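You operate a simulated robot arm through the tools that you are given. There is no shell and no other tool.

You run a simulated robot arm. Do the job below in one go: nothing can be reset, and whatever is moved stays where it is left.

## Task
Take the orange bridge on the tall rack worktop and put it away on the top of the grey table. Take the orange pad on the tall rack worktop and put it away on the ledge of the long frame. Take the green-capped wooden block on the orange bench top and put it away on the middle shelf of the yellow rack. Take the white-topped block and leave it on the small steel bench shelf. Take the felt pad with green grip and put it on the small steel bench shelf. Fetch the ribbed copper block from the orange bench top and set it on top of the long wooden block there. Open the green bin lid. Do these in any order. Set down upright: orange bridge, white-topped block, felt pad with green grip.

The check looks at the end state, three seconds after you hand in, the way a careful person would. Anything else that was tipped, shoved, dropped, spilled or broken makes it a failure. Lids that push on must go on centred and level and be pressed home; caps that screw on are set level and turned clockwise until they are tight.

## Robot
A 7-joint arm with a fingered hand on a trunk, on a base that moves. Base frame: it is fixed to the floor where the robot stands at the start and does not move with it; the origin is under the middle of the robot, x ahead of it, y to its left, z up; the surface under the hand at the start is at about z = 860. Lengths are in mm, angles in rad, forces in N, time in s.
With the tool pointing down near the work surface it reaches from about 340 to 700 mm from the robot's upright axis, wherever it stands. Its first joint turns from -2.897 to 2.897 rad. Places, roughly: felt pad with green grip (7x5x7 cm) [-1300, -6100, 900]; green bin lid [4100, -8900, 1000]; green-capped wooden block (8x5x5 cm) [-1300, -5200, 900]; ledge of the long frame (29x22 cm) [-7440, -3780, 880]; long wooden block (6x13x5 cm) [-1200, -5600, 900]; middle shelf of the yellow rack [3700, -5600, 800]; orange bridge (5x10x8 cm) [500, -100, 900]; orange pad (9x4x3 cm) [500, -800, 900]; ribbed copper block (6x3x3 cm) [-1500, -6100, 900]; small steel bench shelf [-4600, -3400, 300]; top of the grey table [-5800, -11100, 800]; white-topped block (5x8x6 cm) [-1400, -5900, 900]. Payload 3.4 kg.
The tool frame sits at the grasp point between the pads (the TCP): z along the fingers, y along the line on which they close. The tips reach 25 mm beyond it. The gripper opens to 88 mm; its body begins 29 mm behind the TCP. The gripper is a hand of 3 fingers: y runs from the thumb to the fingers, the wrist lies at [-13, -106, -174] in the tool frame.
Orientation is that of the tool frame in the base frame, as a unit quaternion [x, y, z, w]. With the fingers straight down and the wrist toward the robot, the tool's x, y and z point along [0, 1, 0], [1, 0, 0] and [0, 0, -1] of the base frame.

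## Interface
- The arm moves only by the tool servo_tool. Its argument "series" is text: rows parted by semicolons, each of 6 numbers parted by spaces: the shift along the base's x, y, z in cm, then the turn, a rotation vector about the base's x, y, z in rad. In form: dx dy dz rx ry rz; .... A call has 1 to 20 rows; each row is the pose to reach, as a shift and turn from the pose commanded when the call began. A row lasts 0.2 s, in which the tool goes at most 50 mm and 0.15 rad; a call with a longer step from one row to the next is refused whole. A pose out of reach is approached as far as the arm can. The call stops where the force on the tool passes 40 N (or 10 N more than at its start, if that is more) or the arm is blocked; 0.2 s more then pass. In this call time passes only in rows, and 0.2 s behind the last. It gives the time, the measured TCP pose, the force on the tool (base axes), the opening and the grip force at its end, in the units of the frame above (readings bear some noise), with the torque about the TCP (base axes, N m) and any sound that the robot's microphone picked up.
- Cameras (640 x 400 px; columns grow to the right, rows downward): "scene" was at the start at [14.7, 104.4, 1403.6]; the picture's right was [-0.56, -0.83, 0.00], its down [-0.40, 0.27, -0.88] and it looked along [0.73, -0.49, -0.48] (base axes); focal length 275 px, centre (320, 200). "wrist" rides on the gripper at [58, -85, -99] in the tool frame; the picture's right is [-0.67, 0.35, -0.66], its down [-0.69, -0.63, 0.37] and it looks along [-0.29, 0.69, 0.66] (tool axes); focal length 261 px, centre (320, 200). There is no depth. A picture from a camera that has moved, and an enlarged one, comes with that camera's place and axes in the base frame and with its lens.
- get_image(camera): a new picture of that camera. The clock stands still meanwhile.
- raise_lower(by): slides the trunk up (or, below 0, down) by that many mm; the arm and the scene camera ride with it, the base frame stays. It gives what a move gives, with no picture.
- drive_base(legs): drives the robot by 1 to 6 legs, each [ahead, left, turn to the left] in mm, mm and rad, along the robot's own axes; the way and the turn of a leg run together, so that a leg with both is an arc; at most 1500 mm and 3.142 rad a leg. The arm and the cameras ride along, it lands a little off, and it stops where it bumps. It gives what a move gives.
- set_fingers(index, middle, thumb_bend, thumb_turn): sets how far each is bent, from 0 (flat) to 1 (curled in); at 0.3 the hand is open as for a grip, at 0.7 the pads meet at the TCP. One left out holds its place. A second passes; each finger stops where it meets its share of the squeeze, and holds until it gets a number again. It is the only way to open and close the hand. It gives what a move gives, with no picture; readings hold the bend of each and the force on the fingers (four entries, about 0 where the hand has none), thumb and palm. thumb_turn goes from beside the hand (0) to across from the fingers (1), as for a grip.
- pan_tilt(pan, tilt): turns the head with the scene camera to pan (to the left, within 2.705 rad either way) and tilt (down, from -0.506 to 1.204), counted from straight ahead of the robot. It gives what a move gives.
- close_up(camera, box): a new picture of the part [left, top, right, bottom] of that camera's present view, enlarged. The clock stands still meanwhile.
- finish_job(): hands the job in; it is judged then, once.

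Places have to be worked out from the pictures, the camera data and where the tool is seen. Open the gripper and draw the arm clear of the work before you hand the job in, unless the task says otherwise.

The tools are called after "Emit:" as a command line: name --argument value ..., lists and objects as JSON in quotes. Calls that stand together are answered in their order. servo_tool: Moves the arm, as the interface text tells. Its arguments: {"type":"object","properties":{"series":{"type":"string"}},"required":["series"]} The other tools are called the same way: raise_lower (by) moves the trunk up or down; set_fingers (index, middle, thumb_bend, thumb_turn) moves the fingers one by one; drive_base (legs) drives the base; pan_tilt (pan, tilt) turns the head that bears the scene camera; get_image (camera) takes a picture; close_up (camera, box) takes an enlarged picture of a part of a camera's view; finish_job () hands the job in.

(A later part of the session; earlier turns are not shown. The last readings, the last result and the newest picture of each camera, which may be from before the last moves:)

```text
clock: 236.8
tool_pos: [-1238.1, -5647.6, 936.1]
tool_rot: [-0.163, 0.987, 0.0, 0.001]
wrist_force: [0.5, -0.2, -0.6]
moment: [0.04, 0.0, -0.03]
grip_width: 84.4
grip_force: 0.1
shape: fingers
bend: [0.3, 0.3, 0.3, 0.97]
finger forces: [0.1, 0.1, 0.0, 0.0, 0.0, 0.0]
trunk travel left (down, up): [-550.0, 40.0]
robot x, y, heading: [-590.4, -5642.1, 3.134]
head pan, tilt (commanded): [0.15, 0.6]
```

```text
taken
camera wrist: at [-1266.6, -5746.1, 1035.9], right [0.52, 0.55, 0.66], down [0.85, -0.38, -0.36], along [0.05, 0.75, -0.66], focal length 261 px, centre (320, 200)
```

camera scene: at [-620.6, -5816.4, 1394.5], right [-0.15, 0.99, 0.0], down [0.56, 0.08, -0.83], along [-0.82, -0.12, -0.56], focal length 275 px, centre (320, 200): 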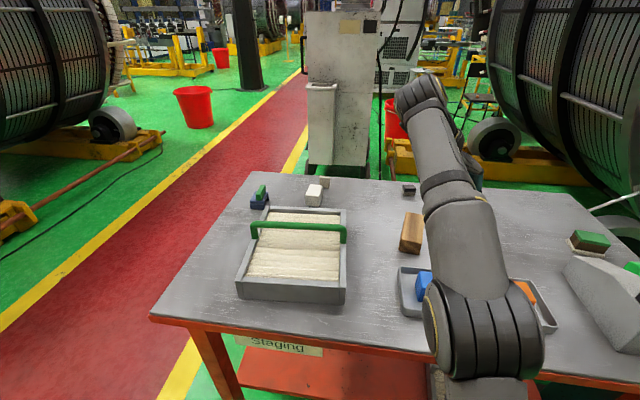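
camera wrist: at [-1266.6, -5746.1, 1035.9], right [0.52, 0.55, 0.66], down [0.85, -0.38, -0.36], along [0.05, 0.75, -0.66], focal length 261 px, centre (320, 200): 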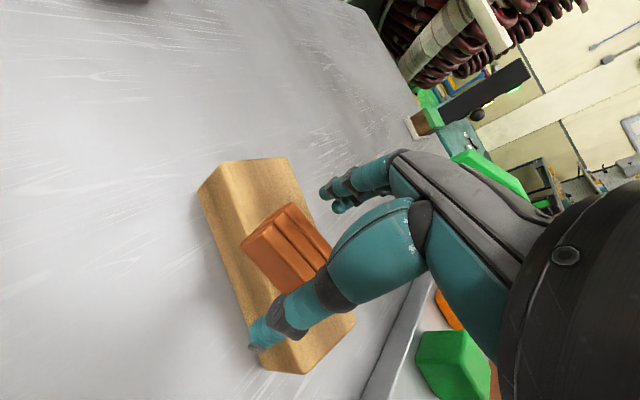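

The hand is open and clear of both blocks. I rise straight up and check the copper block's seating.

Emit:
servo_tool --series "0 0 1 0 0 0; 0 0 3 0 0 0; 0 0 6 0 0 0; 0 0 10 0 0 0; 0 0 14 0 0 0; 0 0 17 0 0 0"

Emit:
close_up --camera "wrist" --box '[20, 120, 340, 320]'

```text
clock: 238.2
tool_pos: [-1228.3, -5643.0, 1092.4]
tool_rot: [-0.162, 0.987, -0.001, 0.001]
wrist_force: [0.1, 0.1, 0.0]
moment: [-0.03, -0.01, -0.02]
grip_width: 84.2
grip_force: 0.1
shape: fingers
bend: [0.3, 0.3, 0.3, 0.97]
finger forces: [0.0, 0.0, 0.0, 0.1, 0.0, 0.0]
out of reach, approached as far as the arm can: row 6
trunk travel left (down, up): [-550.0, 40.0]
robot x, y, heading: [-591.7, -5641.8, 3.138]
head pan, tilt (commanded): [0.15, 0.6]
```

```text
2.00 times, centred on (180, 220) of wrist
camera zoom: at [-1256.8, -5742.1, 1191.3], right [0.52, 0.54, 0.66], down [0.85, -0.38, -0.36], along [0.05, 0.75, -0.66], focal length 521 px, centre (600, 160)
```

zoom: 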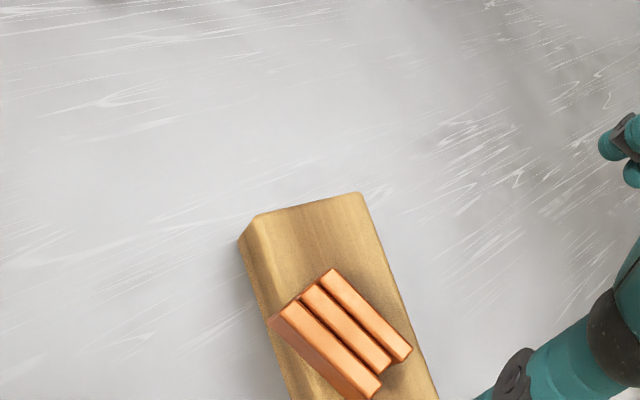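

The copper block lies on the wood, a little toward its near side. I back away so that the scene camera can check it.

Emit:
drive_base --legs '[[-200, 0, 0]]'

Emit:
servo_tool --series "4 4 1 0 0 0; 8 8 2 0 0 0; 12 12 2 0 0 0; 15 16 2 0 0 0; 15 20 2 0 0 0; 15 23 2 0 0 0"

Emit:
pan_tilt --pan -0.25 --tilt 0.6

Emit:
get_image --camera "scene"

```text
clock: 239.8
tool_pos: [-1028.2, -5643.9, 1091.8]
tool_rot: [-0.162, 0.987, -0.001, 0.0]
wrist_force: [-1.0, 0.0, -0.2]
moment: [-0.01, -0.03, -0.01]
grip_width: 84.5
grip_force: 0.1
shape: fingers
bend: [0.3, 0.3, 0.3, 0.97]
finger forces: [0.0, 0.0, 0.0, 0.1, 0.0, 0.0]
trunk travel left (down, up): [-550.0, 40.0]
robot x, y, heading: [-389.1, -5642.5, 3.137]
head pan, tilt (commanded): [0.15, 0.6]
```

```text
refused: row 1 steps farther than a row can; nothing moved
```

```text
clock: 240.7
tool_pos: [-1028.6, -5642.5, 1092.5]
tool_rot: [-0.161, 0.987, 0.0, 0.001]
wrist_force: [1.0, -0.1, -0.5]
moment: [0.02, -0.02, 0.02]
grip_width: 84.6
grip_force: 0.1
shape: fingers
bend: [0.3, 0.3, 0.3, 0.97]
finger forces: [0.1, 0.0, 0.1, 0.0, 0.0, 0.0]
trunk travel left (down, up): [-550.0, 40.0]
robot x, y, heading: [-390.6, -5643.4, 3.135]
head pan, tilt (commanded): [-0.25, 0.6]
```

```text
taken
camera scene: at [-419.4, -5782.3, 1544.5], right [0.25, 0.97, 0.0], down [0.55, -0.14, -0.83], along [-0.8, 0.21, -0.56], focal length 275 px, centre (320, 200)
```

scene: 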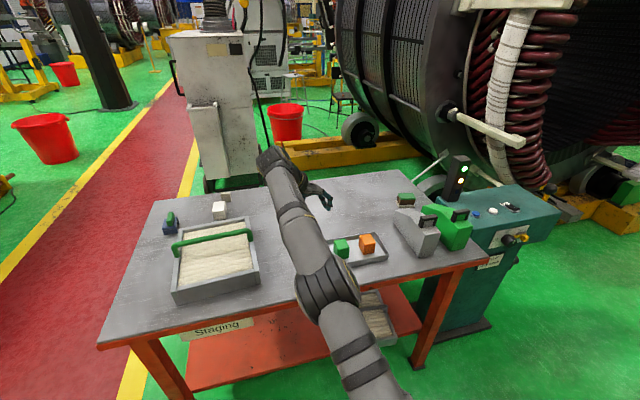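

The arm hides the wood from here. I sidestep toward the green-capped block, then look back at the wood from the side.

Emit:
drive_base --legs '[[0, -430, 0]]'

Emit:
pan_tilt --pan 0.3 --tilt 0.55

Emit:
get_image --camera "scene"

```text
clock: 243.4
tool_pos: [-1027.1, -5204.7, 1090.7]
tool_rot: [-0.161, 0.987, -0.001, 0.001]
wrist_force: [0.0, 0.1, -1.1]
moment: [0.01, 0.0, 0.0]
grip_width: 84.4
grip_force: 0.1
shape: fingers
bend: [0.3, 0.3, 0.3, 0.97]
finger forces: [0.0, 0.1, 0.0, 0.0, 0.0, 0.0]
trunk travel left (down, up): [-550.0, 40.0]
robot x, y, heading: [-388.5, -5204.6, 3.138]
head pan, tilt (commanded): [-0.25, 0.6]
```

```text
clock: 244.3
tool_pos: [-1027.1, -5204.9, 1092.2]
tool_rot: [-0.161, 0.987, 0.0, 0.001]
wrist_force: [0.0, 0.5, -0.6]
moment: [0.0, 0.0, -0.01]
grip_width: 84.8
grip_force: 0.0
shape: fingers
bend: [0.3, 0.3, 0.3, 0.97]
finger forces: [0.0, 0.0, 0.0, 0.1, 0.0, 0.1]
trunk travel left (down, up): [-550.0, 40.0]
robot x, y, heading: [-391.0, -5202.2, 3.136]
head pan, tilt (commanded): [0.3, 0.55]
```

```text
taken
camera scene: at [-417.1, -5391.9, 1549.0], right [-0.29, 0.96, 0.0], down [0.5, 0.15, -0.85], along [-0.82, -0.25, -0.52], focal length 275 px, centre (320, 200)
```

scene: 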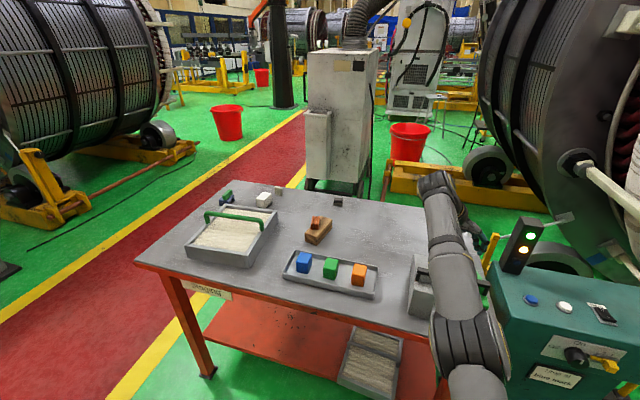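

Emit:
close_up --camera "scene" --box '[280, 195, 360, 255]'

Emit:
get_image --camera "wrist"

```text
6.67 times, centred on (320, 225) of scene
camera zoom: at [-417.1, -5391.9, 1549.0], right [-0.29, 0.96, 0.0], down [0.5, 0.15, -0.85], along [-0.82, -0.25, -0.52], focal length 1836 px, centre (320, 33)
```

zoom: 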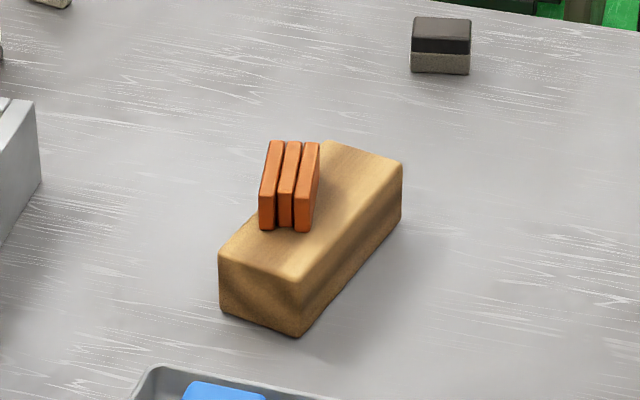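

```text
taken
camera wrist: at [-1054.6, -5303.2, 1191.2], right [0.52, 0.54, 0.66], down [0.85, -0.38, -0.36], along [0.05, 0.75, -0.66], focal length 261 px, centre (320, 200)
```

wrist: 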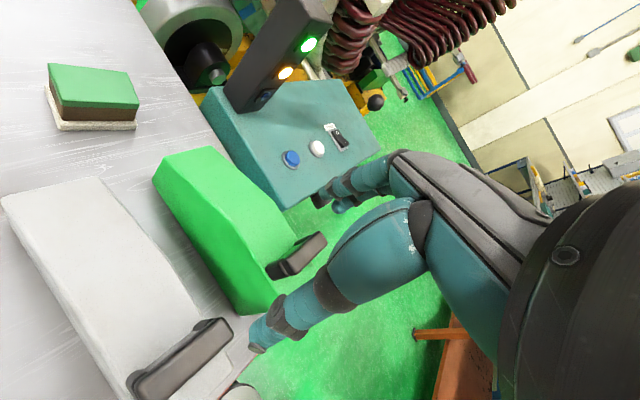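

The copper block sits flat on the wood. Before picking the green-capped block I want to know how much room the yellow rack's middle shelf gives, so I look that way.

Emit:
pan_tilt --pan 2.7 --tilt 0.1

Emit:
get_image --camera "scene"

Emit:
close_up --camera "scene" --box '[140, 140, 300, 260]'

```text
clock: 246.5
tool_pos: [-1025.7, -5204.2, 1091.9]
tool_rot: [-0.16, 0.987, 0.0, 0.001]
wrist_force: [0.4, -1.0, -0.3]
moment: [0.01, -0.01, 0.0]
grip_width: 84.4
grip_force: 0.2
shape: fingers
bend: [0.3, 0.3, 0.3, 0.97]
finger forces: [0.0, 0.0, 0.0, 0.0, 0.1, 0.0]
trunk travel left (down, up): [-550.0, 40.0]
robot x, y, heading: [-392.7, -5202.4, 3.142]
head pan, tilt (commanded): [2.7, 0.099]
```

```text
taken
camera scene: at [-248.1, -5405.8, 1590.7], right [-0.43, -0.9, 0.0], down [-0.09, 0.04, -0.99], along [0.9, -0.43, -0.1], focal length 275 px, centre (320, 200)
```

scene: 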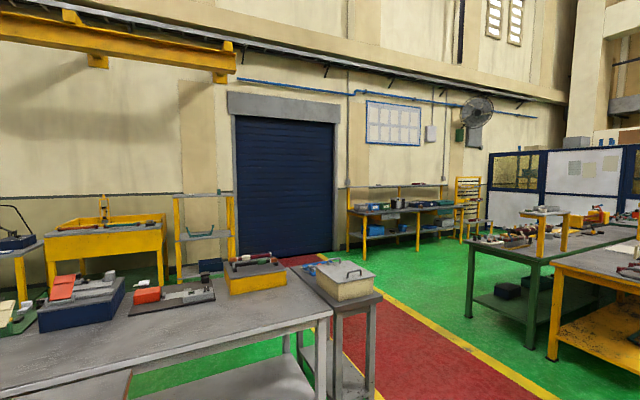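

```text
3.33 times, centred on (220, 200) of scene
camera zoom: at [-248.1, -5405.8, 1590.7], right [-0.43, -0.9, 0.0], down [-0.09, 0.04, -0.99], along [0.9, -0.43, -0.1], focal length 918 px, centre (653, 200)
```

zoom: 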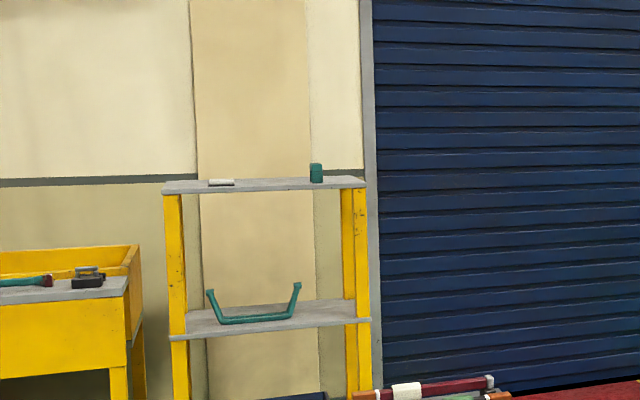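

The rack's middle shelf has roughly 600 mm of head room, so a top grasp will do. I turn the hand so the wrist is toward the robot and the fingers close across the block's narrow side, then look at the block and the wedge-shaped things in front of it.

Emit:
servo_tool --series "0 0 1 0 0 0.14; 0 0 2 0 0 0.28; 0 0 3 0 0 0.42; 0 0 3 0 0 0.56; 0 0 3 0 0 0.7; 0 0 3 0 0 0.84; 0 0 3 0 0 0.98; 0 0 3 0 0 1.14"

Emit:
get_image --camera "wrist"

Emit:
pan_tilt --pan 0.1 --tilt 0.6

Emit:
get_image --camera "scene"

```text
refused: row 8 steps farther than a row can; nothing moved
```

```text
taken
camera wrist: at [-1054.6, -5303.3, 1191.2], right [0.52, 0.54, 0.66], down [0.85, -0.38, -0.36], along [0.05, 0.75, -0.66], focal length 261 px, centre (320, 200)
```

wrist: 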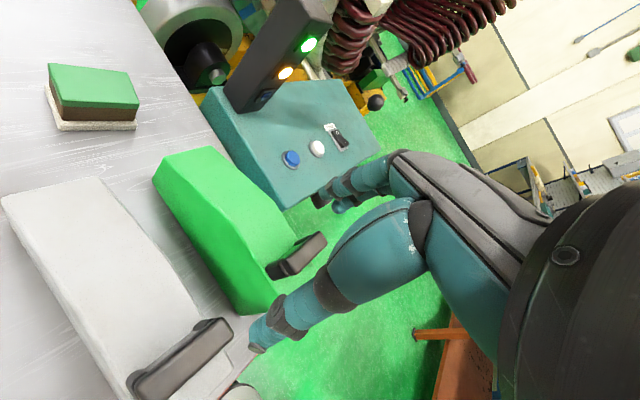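

```text
clock: 248.9
tool_pos: [-1026.5, -5204.6, 1092.5]
tool_rot: [-0.161, 0.987, -0.001, 0.001]
wrist_force: [-0.7, -1.1, 0.6]
moment: [0.05, 0.0, 0.0]
grip_width: 84.7
grip_force: 0.0
shape: fingers
bend: [0.3, 0.3, 0.3, 0.97]
finger forces: [0.0, 0.0, 0.0, 0.1, 0.1, 0.1]
trunk travel left (down, up): [-550.0, 40.0]
robot x, y, heading: [-387.4, -5205.2, 3.143]
head pan, tilt (commanded): [0.099, 0.6]
```

```text
taken
camera scene: at [-419.1, -5374.3, 1544.5], right [-0.09, 1.0, 0.0], down [0.56, 0.05, -0.83], along [-0.82, -0.08, -0.56], focal length 275 px, centre (320, 200)
```

scene: 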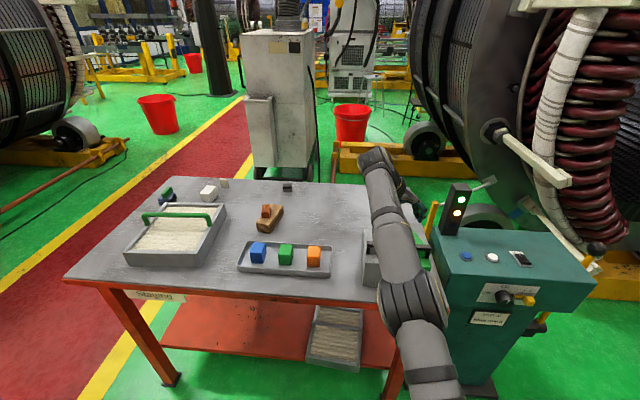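

The last step was slightly too large. I repeat the turn with even steps.

Emit:
servo_tool --series "0 0 1 0 0 0.14; 0 0 2 0 0 0.28; 0 0 3 0 0 0.42; 0 0 3 0 0 0.56; 0 0 3 0 0 0.7; 0 0 3 0 0 0.84; 0 0 3 0 0 0.98; 0 0 3 0 0 1.08; 0 0 3 0 0 1.14"

Emit:
get_image --camera "wrist"

Emit:
get_image --camera "scene"

```text
clock: 250.9
tool_pos: [-1025.8, -5205.5, 1122.7]
tool_rot: [-0.668, 0.744, 0.001, 0.0]
wrist_force: [0.2, 0.2, 0.8]
moment: [-0.01, 0.05, 0.0]
grip_width: 84.6
grip_force: 0.0
shape: fingers
bend: [0.3, 0.3, 0.3, 0.97]
finger forces: [0.0, 0.0, 0.0, 0.0, 0.0, 0.0]
trunk travel left (down, up): [-550.0, 40.0]
robot x, y, heading: [-390.7, -5203.3, 3.134]
head pan, tilt (commanded): [0.099, 0.6]
```

```text
taken
camera wrist: at [-948.2, -5271.2, 1221.1], right [-0.28, 0.7, 0.66], down [0.7, 0.62, -0.36], along [-0.66, 0.36, -0.66], focal length 261 px, centre (320, 200)
```

wrist: 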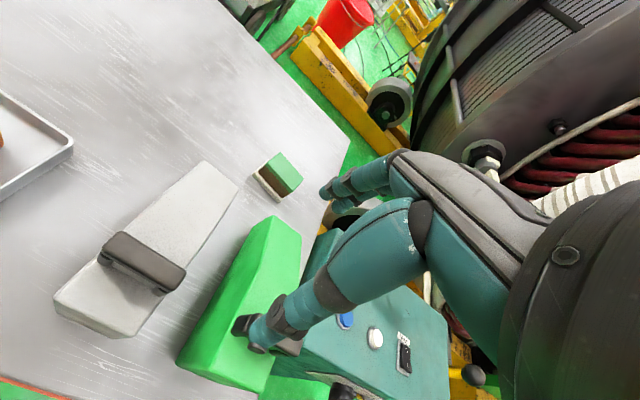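

```text
taken
camera scene: at [-419.1, -5374.2, 1544.5], right [-0.09, 1.0, 0.0], down [0.56, 0.05, -0.83], along [-0.82, -0.08, -0.56], focal length 275 px, centre (320, 200)
```

scene: 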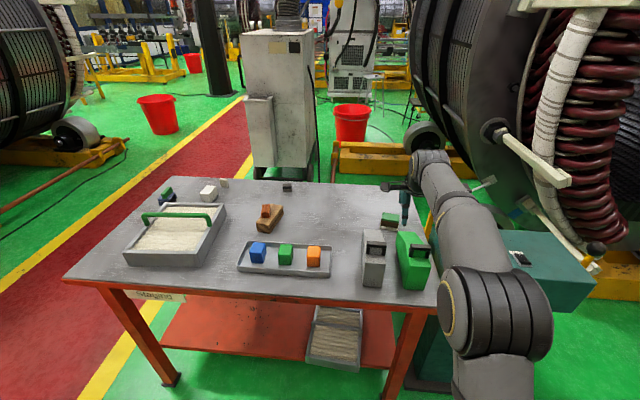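

I zoom both views onto the green-capped block and the gap to the wedges.

Emit:
close_up --camera "wrist" --box '[180, 120, 340, 240]'

Emit:
close_up --camera "scene" --box '[340, 180, 460, 300]'

```text
3.33 times, centred on (260, 180) of wrist
camera zoom: at [-948.2, -5271.2, 1221.1], right [-0.28, 0.7, 0.66], down [0.7, 0.62, -0.36], along [-0.66, 0.36, -0.66], focal length 869 px, centre (520, 267)
```

zoom: 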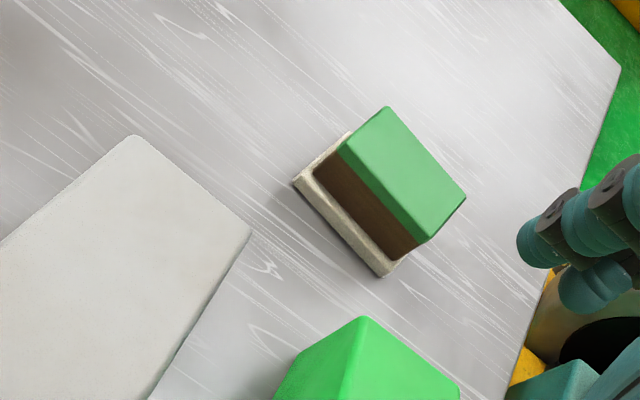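

```text
3.33 times, centred on (400, 240) of scene
camera zoom: at [-419.1, -5374.2, 1544.5], right [-0.09, 1.0, 0.0], down [0.56, 0.05, -0.83], along [-0.82, -0.08, -0.56], focal length 918 px, centre (53, 67)
```

zoom: 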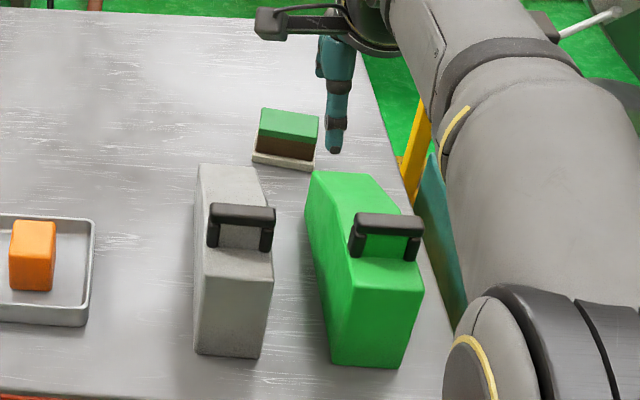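

The block centre works out at about (−1254, −5185), turned about −0.15 rad, with some 65 mm between it and the green wedge. I roll forward 200 mm so it comes within reach.

Emit:
drive_base --legs '[[200, 0, 0]]'

Emit:
get_image --camera "wrist"

```text
clock: 252.4
tool_pos: [-1220.0, -5205.8, 1121.0]
tool_rot: [-0.67, 0.743, 0.0, 0.001]
wrist_force: [-0.3, 0.0, -0.5]
moment: [0.04, -0.03, -0.02]
grip_width: 84.4
grip_force: 0.0
shape: fingers
bend: [0.3, 0.3, 0.3, 0.97]
finger forces: [0.0, 0.1, 0.1, 0.0, 0.0, 0.0]
trunk travel left (down, up): [-550.0, 40.0]
robot x, y, heading: [-580.9, -5203.7, 3.137]
head pan, tilt (commanded): [0.099, 0.6]
```

```text
taken
camera wrist: at [-1143.5, -5272.6, 1220.6], right [-0.28, 0.7, 0.66], down [0.7, 0.62, -0.36], along [-0.66, 0.36, -0.66], focal length 261 px, centre (320, 200)
```

wrist: 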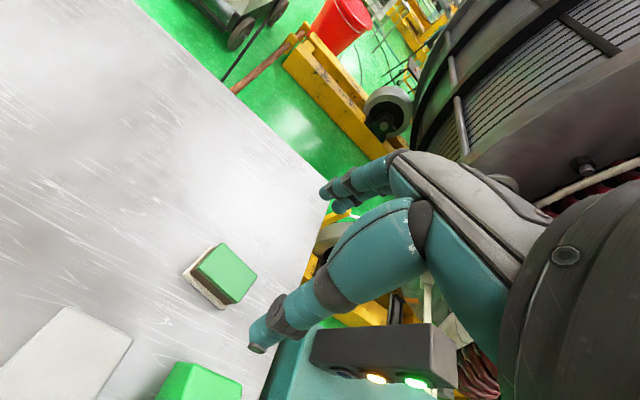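

The block is centred near (−1256, −5184) and the hand is already at its angle. I move above it and come down to z ≈ 980 first, then look.

Emit:
servo_tool --series "-1.8 1.1 -2 0 0 0; -3.6 2.2 -5 0 0 0; -3.6 2.2 -8 0 0 0; -3.6 2.2 -11 0 0 0; -3.6 2.2 -14 0 0 0"

Emit:
get_image --camera "wrist"

Emit:
pan_tilt --pan -0.15 --tilt 0.65

Emit:
get_image --camera "scene"

```text
clock: 253.6
tool_pos: [-1257.5, -5184.6, 980.4]
tool_rot: [-0.669, 0.743, 0.0, 0.002]
wrist_force: [-0.5, -0.9, -0.6]
moment: [0.01, -0.01, -0.04]
grip_width: 84.5
grip_force: 0.1
shape: fingers
bend: [0.3, 0.3, 0.3, 0.97]
finger forces: [0.1, 0.0, 0.0, 0.0, 0.1, 0.1]
trunk travel left (down, up): [-550.0, 40.0]
robot x, y, heading: [-584.9, -5204.0, 3.144]
head pan, tilt (commanded): [0.099, 0.6]
```

```text
taken
camera wrist: at [-1179.9, -5250.8, 1079.3], right [-0.28, 0.7, 0.66], down [0.7, 0.62, -0.36], along [-0.66, 0.36, -0.66], focal length 261 px, centre (320, 200)
```

wrist: 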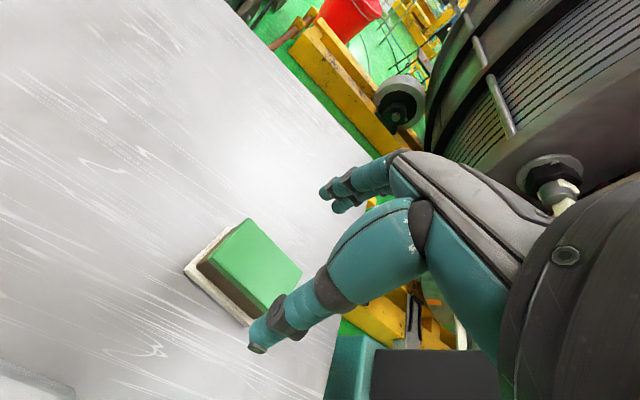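

```text
clock: 254.4
tool_pos: [-1257.1, -5184.3, 980.2]
tool_rot: [-0.67, 0.742, -0.001, 0.001]
wrist_force: [0.0, -0.4, -0.2]
moment: [-0.04, 0.02, 0.0]
grip_width: 84.6
grip_force: 0.1
shape: fingers
bend: [0.3, 0.3, 0.3, 0.97]
finger forces: [0.0, 0.1, 0.0, 0.1, 0.0, 0.0]
trunk travel left (down, up): [-550.0, 40.0]
robot x, y, heading: [-585.7, -5207.7, 3.136]
head pan, tilt (commanded): [-0.15, 0.649]
```

```text
taken
camera scene: at [-611.0, -5351.9, 1540.3], right [0.15, 0.99, 0.0], down [0.6, -0.09, -0.8], along [-0.79, 0.12, -0.6], focal length 275 px, centre (320, 200)
```

scene: 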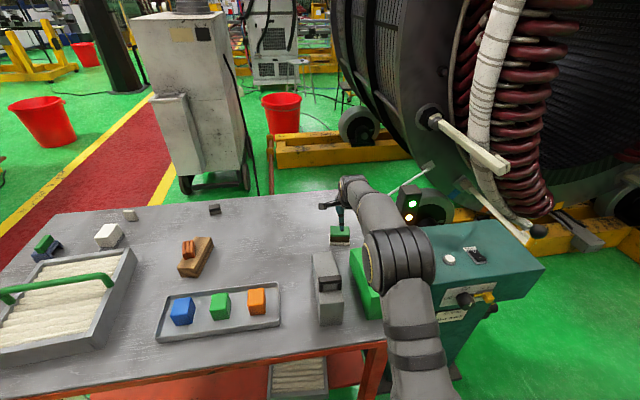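

The block sits between thumb and fingers. The forearm passes over the wedges, so before going lower I take two more views from different head angles to judge how high the arm is above their handles.

Emit:
pan_tilt --pan -0.7 --tilt 0.8

Emit:
get_image --camera "scene"

Emit:
pan_tilt --pan 0.3 --tilt 0.8

Emit:
get_image --camera "scene"

```text
clock: 255.4
tool_pos: [-1257.2, -5185.4, 980.1]
tool_rot: [-0.669, 0.744, 0.0, 0.001]
wrist_force: [0.3, -1.7, 0.6]
moment: [0.0, -0.01, 0.0]
grip_width: 84.8
grip_force: 0.0
shape: fingers
bend: [0.3, 0.3, 0.3, 0.97]
finger forces: [0.1, 0.0, 0.0, 0.0, 0.0, 0.1]
trunk travel left (down, up): [-550.0, 40.0]
robot x, y, heading: [-581.6, -5203.5, 3.14]
head pan, tilt (commanded): [-0.7, 0.799]
```

```text
taken
camera scene: at [-586.8, -5313.0, 1527.7], right [0.64, 0.76, 0.0], down [0.55, -0.46, -0.7], along [-0.53, 0.45, -0.72], focal length 275 px, centre (320, 200)
```

scene: 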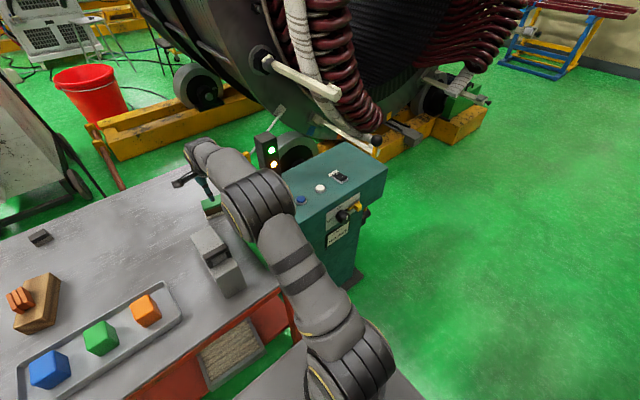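

```text
clock: 256.6
tool_pos: [-1257.6, -5185.1, 980.2]
tool_rot: [-0.668, 0.744, -0.001, 0.001]
wrist_force: [0.5, 0.1, -0.5]
moment: [-0.02, 0.04, 0.0]
grip_width: 84.4
grip_force: 0.1
shape: fingers
bend: [0.3, 0.3, 0.3, 0.97]
finger forces: [0.1, 0.0, 0.0, 0.0, 0.0, 0.1]
trunk travel left (down, up): [-550.0, 40.0]
robot x, y, heading: [-582.7, -5202.4, 3.141]
head pan, tilt (commanded): [0.3, 0.799]
```

```text
taken
camera scene: at [-602.3, -5388.6, 1527.7], right [-0.29, 0.96, 0.0], down [0.69, 0.21, -0.7], along [-0.67, -0.2, -0.72], focal length 275 px, centre (320, 200)
```

scene: 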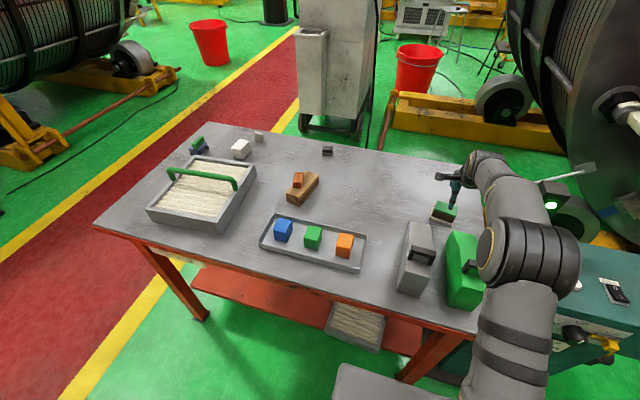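

The elbow triangulates to about z 1270, so the forearm clears the handles well. I lower to z ≈ 900 over the block.

Emit:
servo_tool --series "0 0 -2 0 0 0; 0 0 -4 0 0 0; 0 0 -6 0 0 0; 0 0 -7.4 0 0 0; 0 0 -8 0 0 0"

Emit:
get_image --camera "wrist"

Emit:
close_up --camera "scene" --box '[360, 140, 560, 320]'

```text
clock: 257.8
tool_pos: [-1256.8, -5185.8, 901.9]
tool_rot: [-0.669, 0.743, 0.0, 0.002]
wrist_force: [-0.1, 0.2, -0.3]
moment: [-0.02, 0.03, 0.02]
grip_width: 84.4
grip_force: 0.0
shape: fingers
bend: [0.3, 0.3, 0.3, 0.97]
finger forces: [0.1, 0.0, 0.1, 0.1, 0.0, 0.0]
trunk travel left (down, up): [-550.0, 40.0]
robot x, y, heading: [-585.0, -5204.0, 3.142]
head pan, tilt (commanded): [0.3, 0.799]
```

```text
taken
camera wrist: at [-1179.6, -5251.0, 1000.8], right [-0.28, 0.7, 0.66], down [0.7, 0.62, -0.36], along [-0.66, 0.36, -0.66], focal length 261 px, centre (320, 200)
```

wrist: 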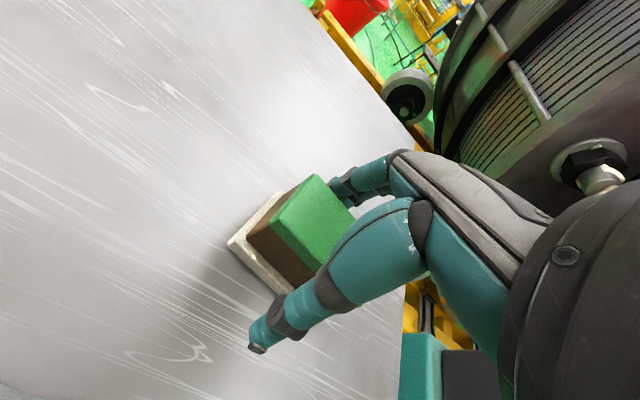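

```text
2.22 times, centred on (460, 230) of scene
camera zoom: at [-602.3, -5388.7, 1527.7], right [-0.29, 0.96, 0.0], down [0.69, 0.21, -0.7], along [-0.67, -0.2, -0.72], focal length 612 px, centre (9, 133)
```

zoom: 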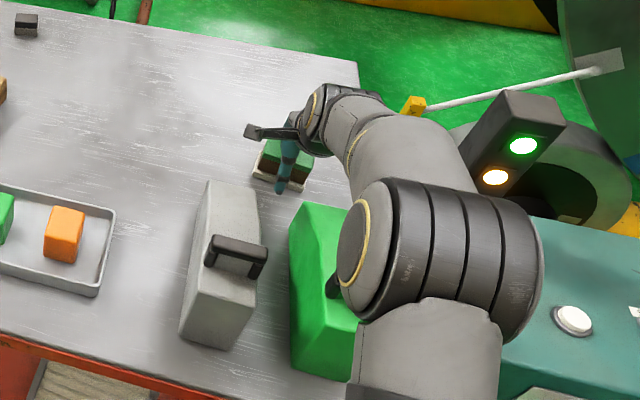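

The block is well between the fingers. I drop 5 mm more and close.

Emit:
servo_tool --series "0 0 -0.5 0 0 0"

Emit:
set_fingers --index 0.75 --middle 0.75 --thumb_bend 0.75

Emit:
get_image --camera "wrist"

```text
clock: 258.2
tool_pos: [-1257.5, -5184.8, 897.7]
tool_rot: [-0.67, 0.743, 0.0, 0.002]
wrist_force: [0.1, 0.4, -0.1]
moment: [0.01, -0.04, 0.0]
grip_width: 84.5
grip_force: 0.1
shape: fingers
bend: [0.3, 0.3, 0.3, 0.97]
finger forces: [0.0, 0.0, 0.0, 0.0, 0.0, 0.0]
trunk travel left (down, up): [-550.0, 40.0]
robot x, y, heading: [-582.2, -5202.3, 3.137]
head pan, tilt (commanded): [0.3, 0.799]
```

```text
clock: 259.2
tool_pos: [-1258.9, -5184.8, 898.1]
tool_rot: [-0.67, 0.743, 0.0, 0.0]
wrist_force: [-3.3, 0.6, 12.0]
moment: [0.12, 0.36, 0.08]
grip_width: 34.2
grip_force: 27.1
shape: fingers
bend: [0.55, 0.56, 0.56, 0.96]
finger forces: [11.9, 22.9, 0.0, 0.0, 19.5, 0.0]
trunk travel left (down, up): [-550.0, 40.0]
robot x, y, heading: [-583.0, -5206.0, 3.137]
head pan, tilt (commanded): [0.3, 0.799]
```

```text
taken
camera wrist: at [-1178.8, -5251.1, 998.0], right [-0.28, 0.7, 0.66], down [0.7, 0.62, -0.37], along [-0.66, 0.36, -0.66], focal length 261 px, centre (320, 200)
```

wrist: 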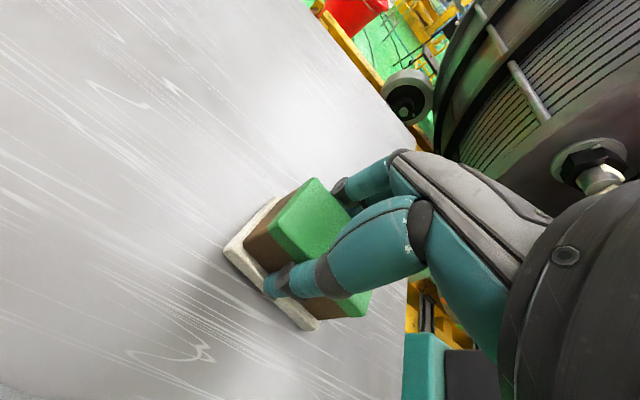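

Gripped; one fingertip bears on the white base plate. I lift a little and see whether block and plate come up together.

Emit:
servo_tool --series "0 0 0.3 0 0 0; 0 0 1 0 0 0; 0 0 2 0 0 0; 0 0 4 0 0 0; 0 0 6 0 0 0"

Emit:
get_image --camera "wrist"

```text
clock: 260.4
tool_pos: [-1256.4, -5185.2, 956.2]
tool_rot: [-0.669, 0.743, -0.001, 0.001]
wrist_force: [-0.6, -0.5, -1.2]
moment: [0.01, -0.03, -0.01]
grip_width: 34.6
grip_force: 19.1
shape: fingers
bend: [0.55, 0.57, 0.57, 0.96]
finger forces: [10.7, 7.7, 0.1, 0.0, 19.1, 0.0]
trunk travel left (down, up): [-550.0, 40.0]
robot x, y, heading: [-581.7, -5204.4, 3.14]
head pan, tilt (commanded): [0.3, 0.799]
```

```text
taken
camera wrist: at [-1178.4, -5250.6, 1056.4], right [-0.28, 0.7, 0.66], down [0.7, 0.62, -0.36], along [-0.66, 0.36, -0.66], focal length 261 px, centre (320, 200)
```

wrist: 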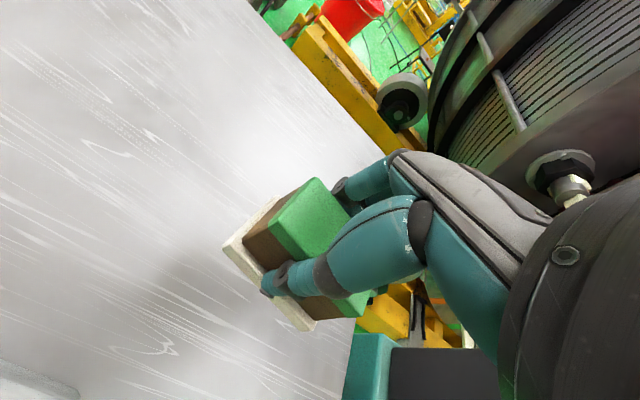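

Block and base plate come up as one. I lift clear, back away from the bench, and draw the arm in.

Emit:
servo_tool --series "0 0 4 0 0 0; 0 0 8 0 0 0; 0 0 12 0 0 0; 0 0 16 0 0 0; 0 0 18 0 0 0"

Emit:
drive_base --legs '[[-200, 0, 0]]'

Emit:
servo_tool --series "4 0 0 0 0 0; 8 0 0 0 0 0; 12 0 0 0 0 0; 16 0 0 0 0 0; 20 0 0 0 0 0"

Emit:
get_image --camera "wrist"

```text
clock: 261.6
tool_pos: [-1257.3, -5183.7, 1137.3]
tool_rot: [-0.67, 0.743, 0.0, 0.002]
wrist_force: [0.8, -0.2, -1.1]
moment: [0.02, -0.02, 0.01]
grip_width: 34.2
grip_force: 18.2
shape: fingers
bend: [0.55, 0.57, 0.57, 0.95]
finger forces: [10.6, 7.7, 0.0, 0.0, 18.6, 0.0]
trunk travel left (down, up): [-550.0, 40.0]
robot x, y, heading: [-585.7, -5201.6, 3.136]
head pan, tilt (commanded): [0.3, 0.799]
```

```text
clock: 263.2
tool_pos: [-1058.9, -5181.7, 1137.1]
tool_rot: [-0.669, 0.744, 0.0, 0.001]
wrist_force: [0.1, 0.0, -0.9]
moment: [-0.03, 0.02, 0.04]
grip_width: 34.4
grip_force: 18.1
shape: fingers
bend: [0.55, 0.57, 0.57, 0.95]
finger forces: [10.6, 7.7, 0.0, 0.0, 18.7, 0.1]
trunk travel left (down, up): [-550.0, 40.0]
robot x, y, heading: [-389.9, -5202.4, 3.134]
head pan, tilt (commanded): [0.3, 0.799]
```

```text
clock: 264.4
tool_pos: [-859.1, -5180.5, 1137.7]
tool_rot: [-0.669, 0.743, 0.0, 0.002]
wrist_force: [-0.8, 0.4, -0.9]
moment: [-0.03, 0.03, 0.03]
grip_width: 33.9
grip_force: 18.2
shape: fingers
bend: [0.55, 0.57, 0.57, 0.95]
finger forces: [10.3, 7.8, 0.1, 0.0, 18.6, 0.0]
trunk travel left (down, up): [-550.0, 40.0]
robot x, y, heading: [-387.0, -5202.9, 3.139]
head pan, tilt (commanded): [0.3, 0.799]
```

```text
taken
camera wrist: at [-781.2, -5247.3, 1237.7], right [-0.28, 0.7, 0.66], down [0.7, 0.62, -0.36], along [-0.66, 0.36, -0.66], focal length 261 px, centre (320, 200)
```

wrist: 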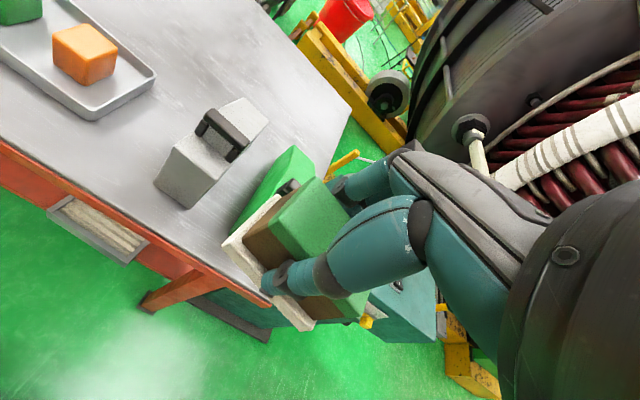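

All clear of the bench. I turn to face −y, drive to the walkway, turn east and head toward the yellow rack.

Emit:
drive_base --legs '[[0, 0, 1.571], [1400, 0, 0], [440, 0, 0], [0, 0, 1.571], [1500, 0, 0], [1200, 0, 0]]'

Emit:
pan_tilt --pan 0.6 --tilt 0.25

Emit:
get_image --camera "scene"

Emit:
pan_tilt --pan -0.5 --tilt 0.25

Emit:
get_image --camera "scene"

```text
clock: 294.1
tool_pos: [2802.0, -7172.1, 1137.9]
tool_rot: [0.754, 0.657, -0.001, 0.0]
wrist_force: [0.1, -0.3, -0.8]
moment: [0.03, 0.04, -0.02]
grip_width: 34.0
grip_force: 18.0
shape: fingers
bend: [0.55, 0.58, 0.58, 0.95]
finger forces: [10.2, 7.4, 0.0, 0.1, 18.0, 0.0]
trunk travel left (down, up): [-550.0, 40.0]
robot x, y, heading: [2326.8, -7130.6, -0.036]
head pan, tilt (commanded): [0.3, 0.799]
```

```text
clock: 295.1
tool_pos: [2800.9, -7171.8, 1137.9]
tool_rot: [0.754, 0.657, -0.001, -0.001]
wrist_force: [0.1, -1.0, -0.9]
moment: [-0.02, -0.04, -0.04]
grip_width: 33.2
grip_force: 18.1
shape: fingers
bend: [0.55, 0.58, 0.58, 0.95]
finger forces: [10.2, 7.4, 0.0, 0.0, 18.0, 0.0]
trunk travel left (down, up): [-550.0, 40.0]
robot x, y, heading: [2330.6, -7132.2, -0.036]
head pan, tilt (commanded): [0.6, 0.25]
```

```text
taken
camera scene: at [2353.2, -6927.1, 1576.7], right [0.53, -0.85, 0.0], down [-0.21, -0.13, -0.97], along [0.82, 0.52, -0.25], focal length 275 px, centre (320, 200)
```

scene: 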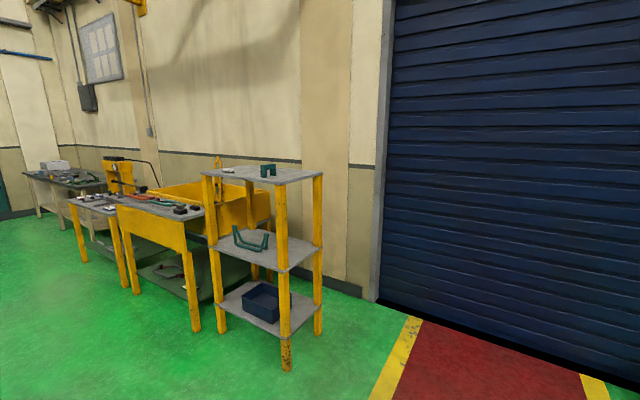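

```text
clock: 296.4
tool_pos: [2801.2, -7171.2, 1136.6]
tool_rot: [0.754, 0.657, -0.001, 0.0]
wrist_force: [-0.7, 0.1, 0.0]
moment: [0.0, 0.03, -0.01]
grip_width: 33.5
grip_force: 17.5
shape: fingers
bend: [0.55, 0.58, 0.58, 0.95]
finger forces: [10.3, 7.3, 0.1, 0.0, 17.9, 0.0]
trunk travel left (down, up): [-550.0, 40.0]
robot x, y, heading: [2326.5, -7134.4, -0.037]
head pan, tilt (commanded): [-0.499, 0.25]
```

```text
taken
camera scene: at [2354.6, -7024.6, 1576.7], right [-0.51, -0.86, 0.0], down [-0.21, 0.13, -0.97], along [0.83, -0.49, -0.25], focal length 275 px, centre (320, 200)
```

scene: 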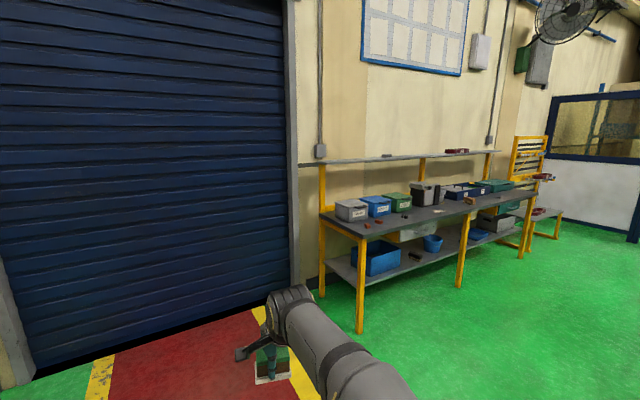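

The rack is in plain view: posts at about x 3515–3925, y −5920…−5255. I zoom in on the middle shelf to see what is on it.

Emit:
pan_tilt --pan 0.6 --tilt 0.25

Emit:
close_up --camera "scene" --box '[180, 150, 350, 300]'

```text
clock: 297.8
tool_pos: [2800.8, -7171.6, 1137.4]
tool_rot: [0.754, 0.657, -0.001, 0.001]
wrist_force: [0.3, -0.7, -1.0]
moment: [-0.01, 0.02, -0.01]
grip_width: 33.8
grip_force: 17.5
shape: fingers
bend: [0.55, 0.58, 0.58, 0.95]
finger forces: [10.4, 7.3, 0.1, 0.0, 18.0, 0.1]
trunk travel left (down, up): [-550.0, 40.0]
robot x, y, heading: [2328.3, -7132.9, -0.035]
head pan, tilt (commanded): [0.6, 0.25]
```

```text
2.67 times, centred on (265, 225) of scene
camera zoom: at [2353.2, -6927.1, 1576.7], right [0.53, -0.85, 0.0], down [-0.21, -0.13, -0.97], along [0.82, 0.52, -0.25], focal length 734 px, centre (467, 133)
```

zoom: 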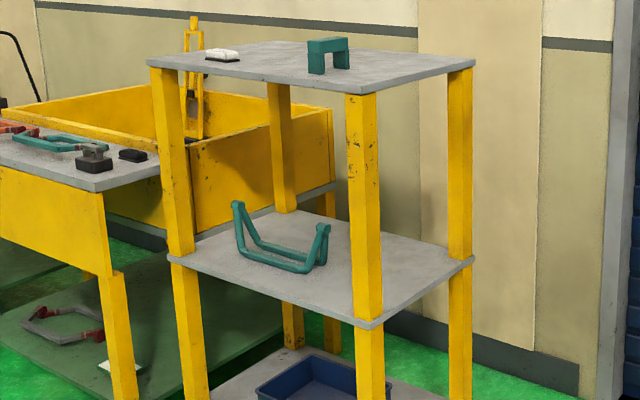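

The shelf top is at z ≈ 750, and its south end (y −5930…−5660) is empty; the teal handle ends near y −5640. I'll come in from the south side between the posts. I drive past the rack, turn to face it and stop well short.

Emit:
drive_base --legs '[[0, 0, 0.036], [1365, 0, 0], [0, 0, 1.571], [350, 0, 0]]'

Emit:
raise_lower --by -260

Emit:
pan_tilt --pan 0.0 --tilt 0.35

Emit:
get_image --camera "scene"

Emit:
get_image --camera "wrist"

```text
clock: 310.6
tool_pos: [3700.6, -6310.0, 1138.1]
tool_rot: [0.052, 0.999, -0.001, 0.001]
wrist_force: [0.2, 0.2, -0.1]
moment: [0.0, 0.03, 0.02]
grip_width: 33.1
grip_force: 17.1
shape: fingers
bend: [0.55, 0.58, 0.58, 0.95]
finger forces: [9.8, 7.3, 0.0, 0.1, 17.1, 0.1]
trunk travel left (down, up): [-550.0, 40.0]
robot x, y, heading: [3683.2, -6781.8, 1.569]
head pan, tilt (commanded): [0.6, 0.25]
```

```text
clock: 313.3
tool_pos: [3701.6, -6310.3, 878.3]
tool_rot: [0.051, 0.999, -0.002, 0.001]
wrist_force: [-0.6, -0.3, -0.3]
moment: [-0.02, 0.02, 0.02]
grip_width: 33.2
grip_force: 17.2
shape: fingers
bend: [0.55, 0.58, 0.58, 0.95]
finger forces: [9.9, 7.4, 0.1, 0.0, 17.1, 0.0]
trunk travel left (down, up): [-290.0, 300.0]
robot x, y, heading: [3679.9, -6785.7, 1.573]
head pan, tilt (commanded): [0.6, 0.25]
```

```text
clock: 314.3
tool_pos: [3701.7, -6310.5, 878.7]
tool_rot: [0.052, 0.999, -0.001, 0.001]
wrist_force: [0.2, -0.1, 0.1]
moment: [-0.03, 0.0, 0.02]
grip_width: 33.2
grip_force: 17.5
shape: fingers
bend: [0.55, 0.58, 0.58, 0.95]
finger forces: [9.9, 7.3, 0.0, 0.0, 17.2, 0.0]
trunk travel left (down, up): [-290.0, 300.0]
robot x, y, heading: [3677.2, -6784.3, 1.571]
head pan, tilt (commanded): [0.0, 0.351]
```

```text
taken
camera scene: at [3520.6, -6753.3, 1307.3], right [1.0, 0.0, 0.0], down [0.0, -0.34, -0.94], along [0.0, 0.94, -0.34], focal length 275 px, centre (320, 200)
```

scene: 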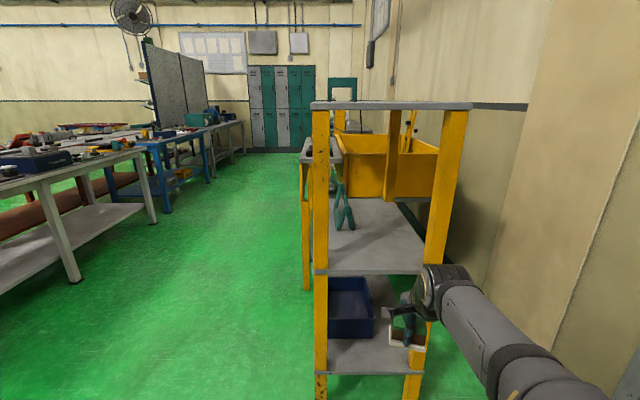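

```text
taken
camera wrist: at [3634.5, -6388.6, 977.5], right [0.7, 0.28, 0.66], down [0.62, -0.7, -0.36], along [0.36, 0.66, -0.66], focal length 261 px, centre (320, 200)
```

wrist: 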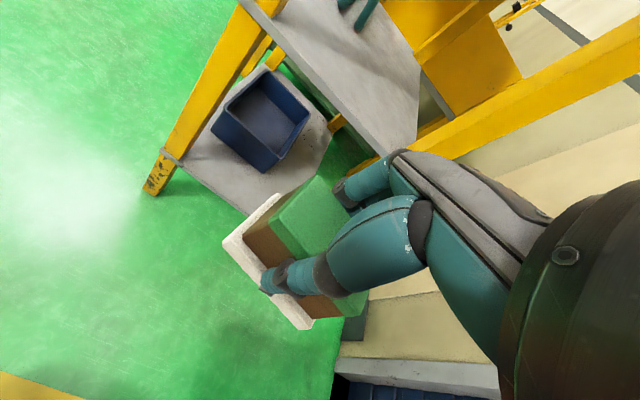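

Middle shelf z ≈ 748 at its south edge, top shelf underside ≈ 1265, clear width between posts x 3555–3880. The held block is at x 3701 with its bottom at 840, so I drive it in between the shelves in two stages.

Emit:
drive_base --legs '[[300, -12, 0]]'

Emit:
get_image --camera "wrist"

Emit:
get_image --camera "scene"

```text
clock: 316.3
tool_pos: [3712.9, -6015.8, 877.5]
tool_rot: [0.052, 0.999, -0.001, 0.0]
wrist_force: [-0.4, -0.3, -1.5]
moment: [0.0, -0.02, 0.03]
grip_width: 33.1
grip_force: 17.3
shape: fingers
bend: [0.55, 0.58, 0.58, 0.95]
finger forces: [9.9, 7.3, 0.0, 0.0, 17.4, 0.1]
trunk travel left (down, up): [-290.0, 300.0]
robot x, y, heading: [3694.4, -6485.5, 1.571]
head pan, tilt (commanded): [0.0, 0.351]
```

```text
taken
camera wrist: at [3646.5, -6093.5, 977.6], right [0.7, 0.28, 0.66], down [0.62, -0.7, -0.36], along [0.36, 0.66, -0.66], focal length 261 px, centre (320, 200)
```

wrist: 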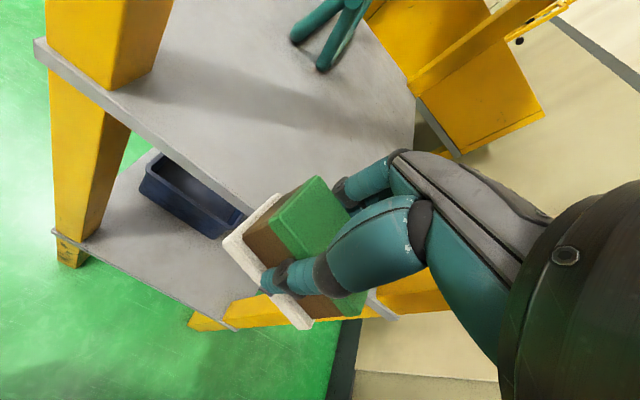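

```text
taken
camera scene: at [3533.0, -6458.3, 1307.3], right [1.0, 0.0, 0.0], down [0.0, -0.34, -0.94], along [0.0, 0.94, -0.34], focal length 275 px, centre (320, 200)
```

scene: 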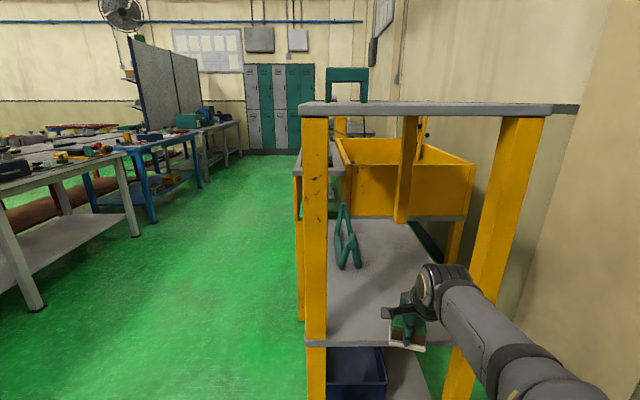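

Path is clear on both sides. I advance the remaining 190 mm.

Emit:
drive_base --legs '[[190, 0, 0]]'

Emit:
get_image --camera "wrist"

Emit:
get_image --camera "scene"

```text
clock: 317.9
tool_pos: [3712.1, -5824.1, 877.2]
tool_rot: [0.05, 0.999, 0.0, 0.002]
wrist_force: [-0.7, 0.7, -0.8]
moment: [0.02, 0.0, -0.01]
grip_width: 33.2
grip_force: 17.2
shape: fingers
bend: [0.55, 0.58, 0.58, 0.95]
finger forces: [9.8, 7.4, 0.0, 0.0, 17.3, 0.0]
trunk travel left (down, up): [-290.0, 300.0]
robot x, y, heading: [3694.2, -6295.7, 1.574]
head pan, tilt (commanded): [0.0, 0.351]
```

```text
taken
camera wrist: at [3645.2, -5902.5, 977.6], right [0.7, 0.28, 0.66], down [0.62, -0.69, -0.36], along [0.35, 0.66, -0.66], focal length 261 px, centre (320, 200)
```

wrist: 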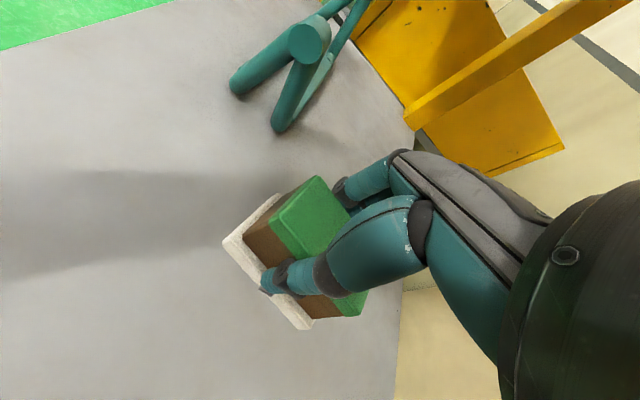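

```text
taken
camera scene: at [3532.6, -6267.6, 1307.3], right [1.0, 0.0, 0.0], down [0.0, -0.34, -0.94], along [0.0, 0.94, -0.34], focal length 275 px, centre (320, 200)
```

scene: 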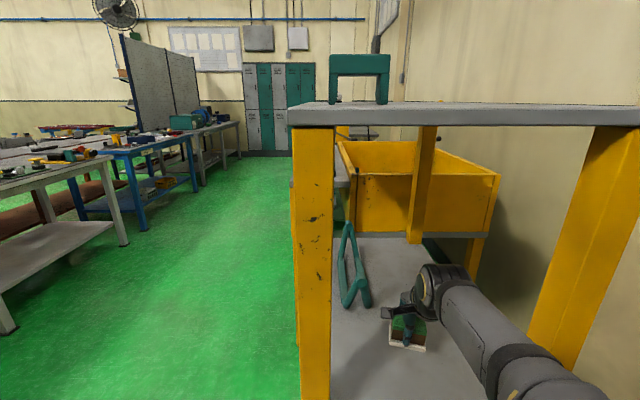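

The block hangs over clear shelf surface, 190 mm short of the handle. I lower it toward the shelf.

Emit:
servo_tool --series "0 0 -2 0 0 0; 0 0 -4 0 0 0; 0 0 -6 0 0 0; 0 0 -7.5 0 0 0; 0 0 -8.2 0 0 0"

Emit:
servo_tool --series "0 0 -0.2 0 0 0; 0 0 -0.4 0 0 0"

Emit:
servo_tool --series "0 0 -0.2 0 0 0; 0 0 -0.4 0 0 0"

```text
clock: 319.1
tool_pos: [3711.1, -5824.7, 797.8]
tool_rot: [0.05, 0.999, 0.004, 0.0]
wrist_force: [-0.7, -1.3, 18.6]
moment: [0.4, -0.22, 0.06]
grip_width: 33.2
grip_force: 26.8
shape: fingers
bend: [0.55, 0.57, 0.58, 0.95]
finger forces: [12.3, 19.9, 0.0, 0.1, 21.6, 0.1]
trunk travel left (down, up): [-290.0, 300.0]
robot x, y, heading: [3696.6, -6297.9, 1.576]
head pan, tilt (commanded): [0.0, 0.351]
```

```text
clock: 319.7
tool_pos: [3711.6, -5822.6, 798.7]
tool_rot: [0.05, 0.999, 0.008, 0.0]
wrist_force: [-0.9, -2.2, 16.6]
moment: [0.15, -0.11, 0.02]
grip_width: 33.0
grip_force: 26.5
shape: fingers
bend: [0.56, 0.59, 0.58, 0.94]
finger forces: [13.0, 15.7, 0.1, 0.0, 24.6, 0.1]
trunk travel left (down, up): [-290.0, 300.0]
robot x, y, heading: [3690.9, -6296.9, 1.574]
head pan, tilt (commanded): [0.0, 0.351]
stopped in row 2: the force on the tool passed its limit at 43 N (the readings are from after the stop); the commanded pose is now the measured one
```

```text
clock: 320.2
tool_pos: [3711.8, -5819.8, 798.0]
tool_rot: [0.05, 0.999, 0.014, 0.0]
wrist_force: [-0.5, -3.1, 17.0]
moment: [-0.04, -0.06, 0.02]
grip_width: 33.5
grip_force: 26.9
shape: fingers
bend: [0.56, 0.59, 0.58, 0.94]
finger forces: [12.1, 14.6, 0.0, 0.0, 26.9, 0.0]
trunk travel left (down, up): [-290.0, 300.0]
robot x, y, heading: [3692.6, -6299.0, 1.578]
head pan, tilt (commanded): [0.0, 0.351]
stopped in row 2: the force on the tool passed its limit at 42 N (the readings are from after the stop); the commanded pose is now the measured one
```

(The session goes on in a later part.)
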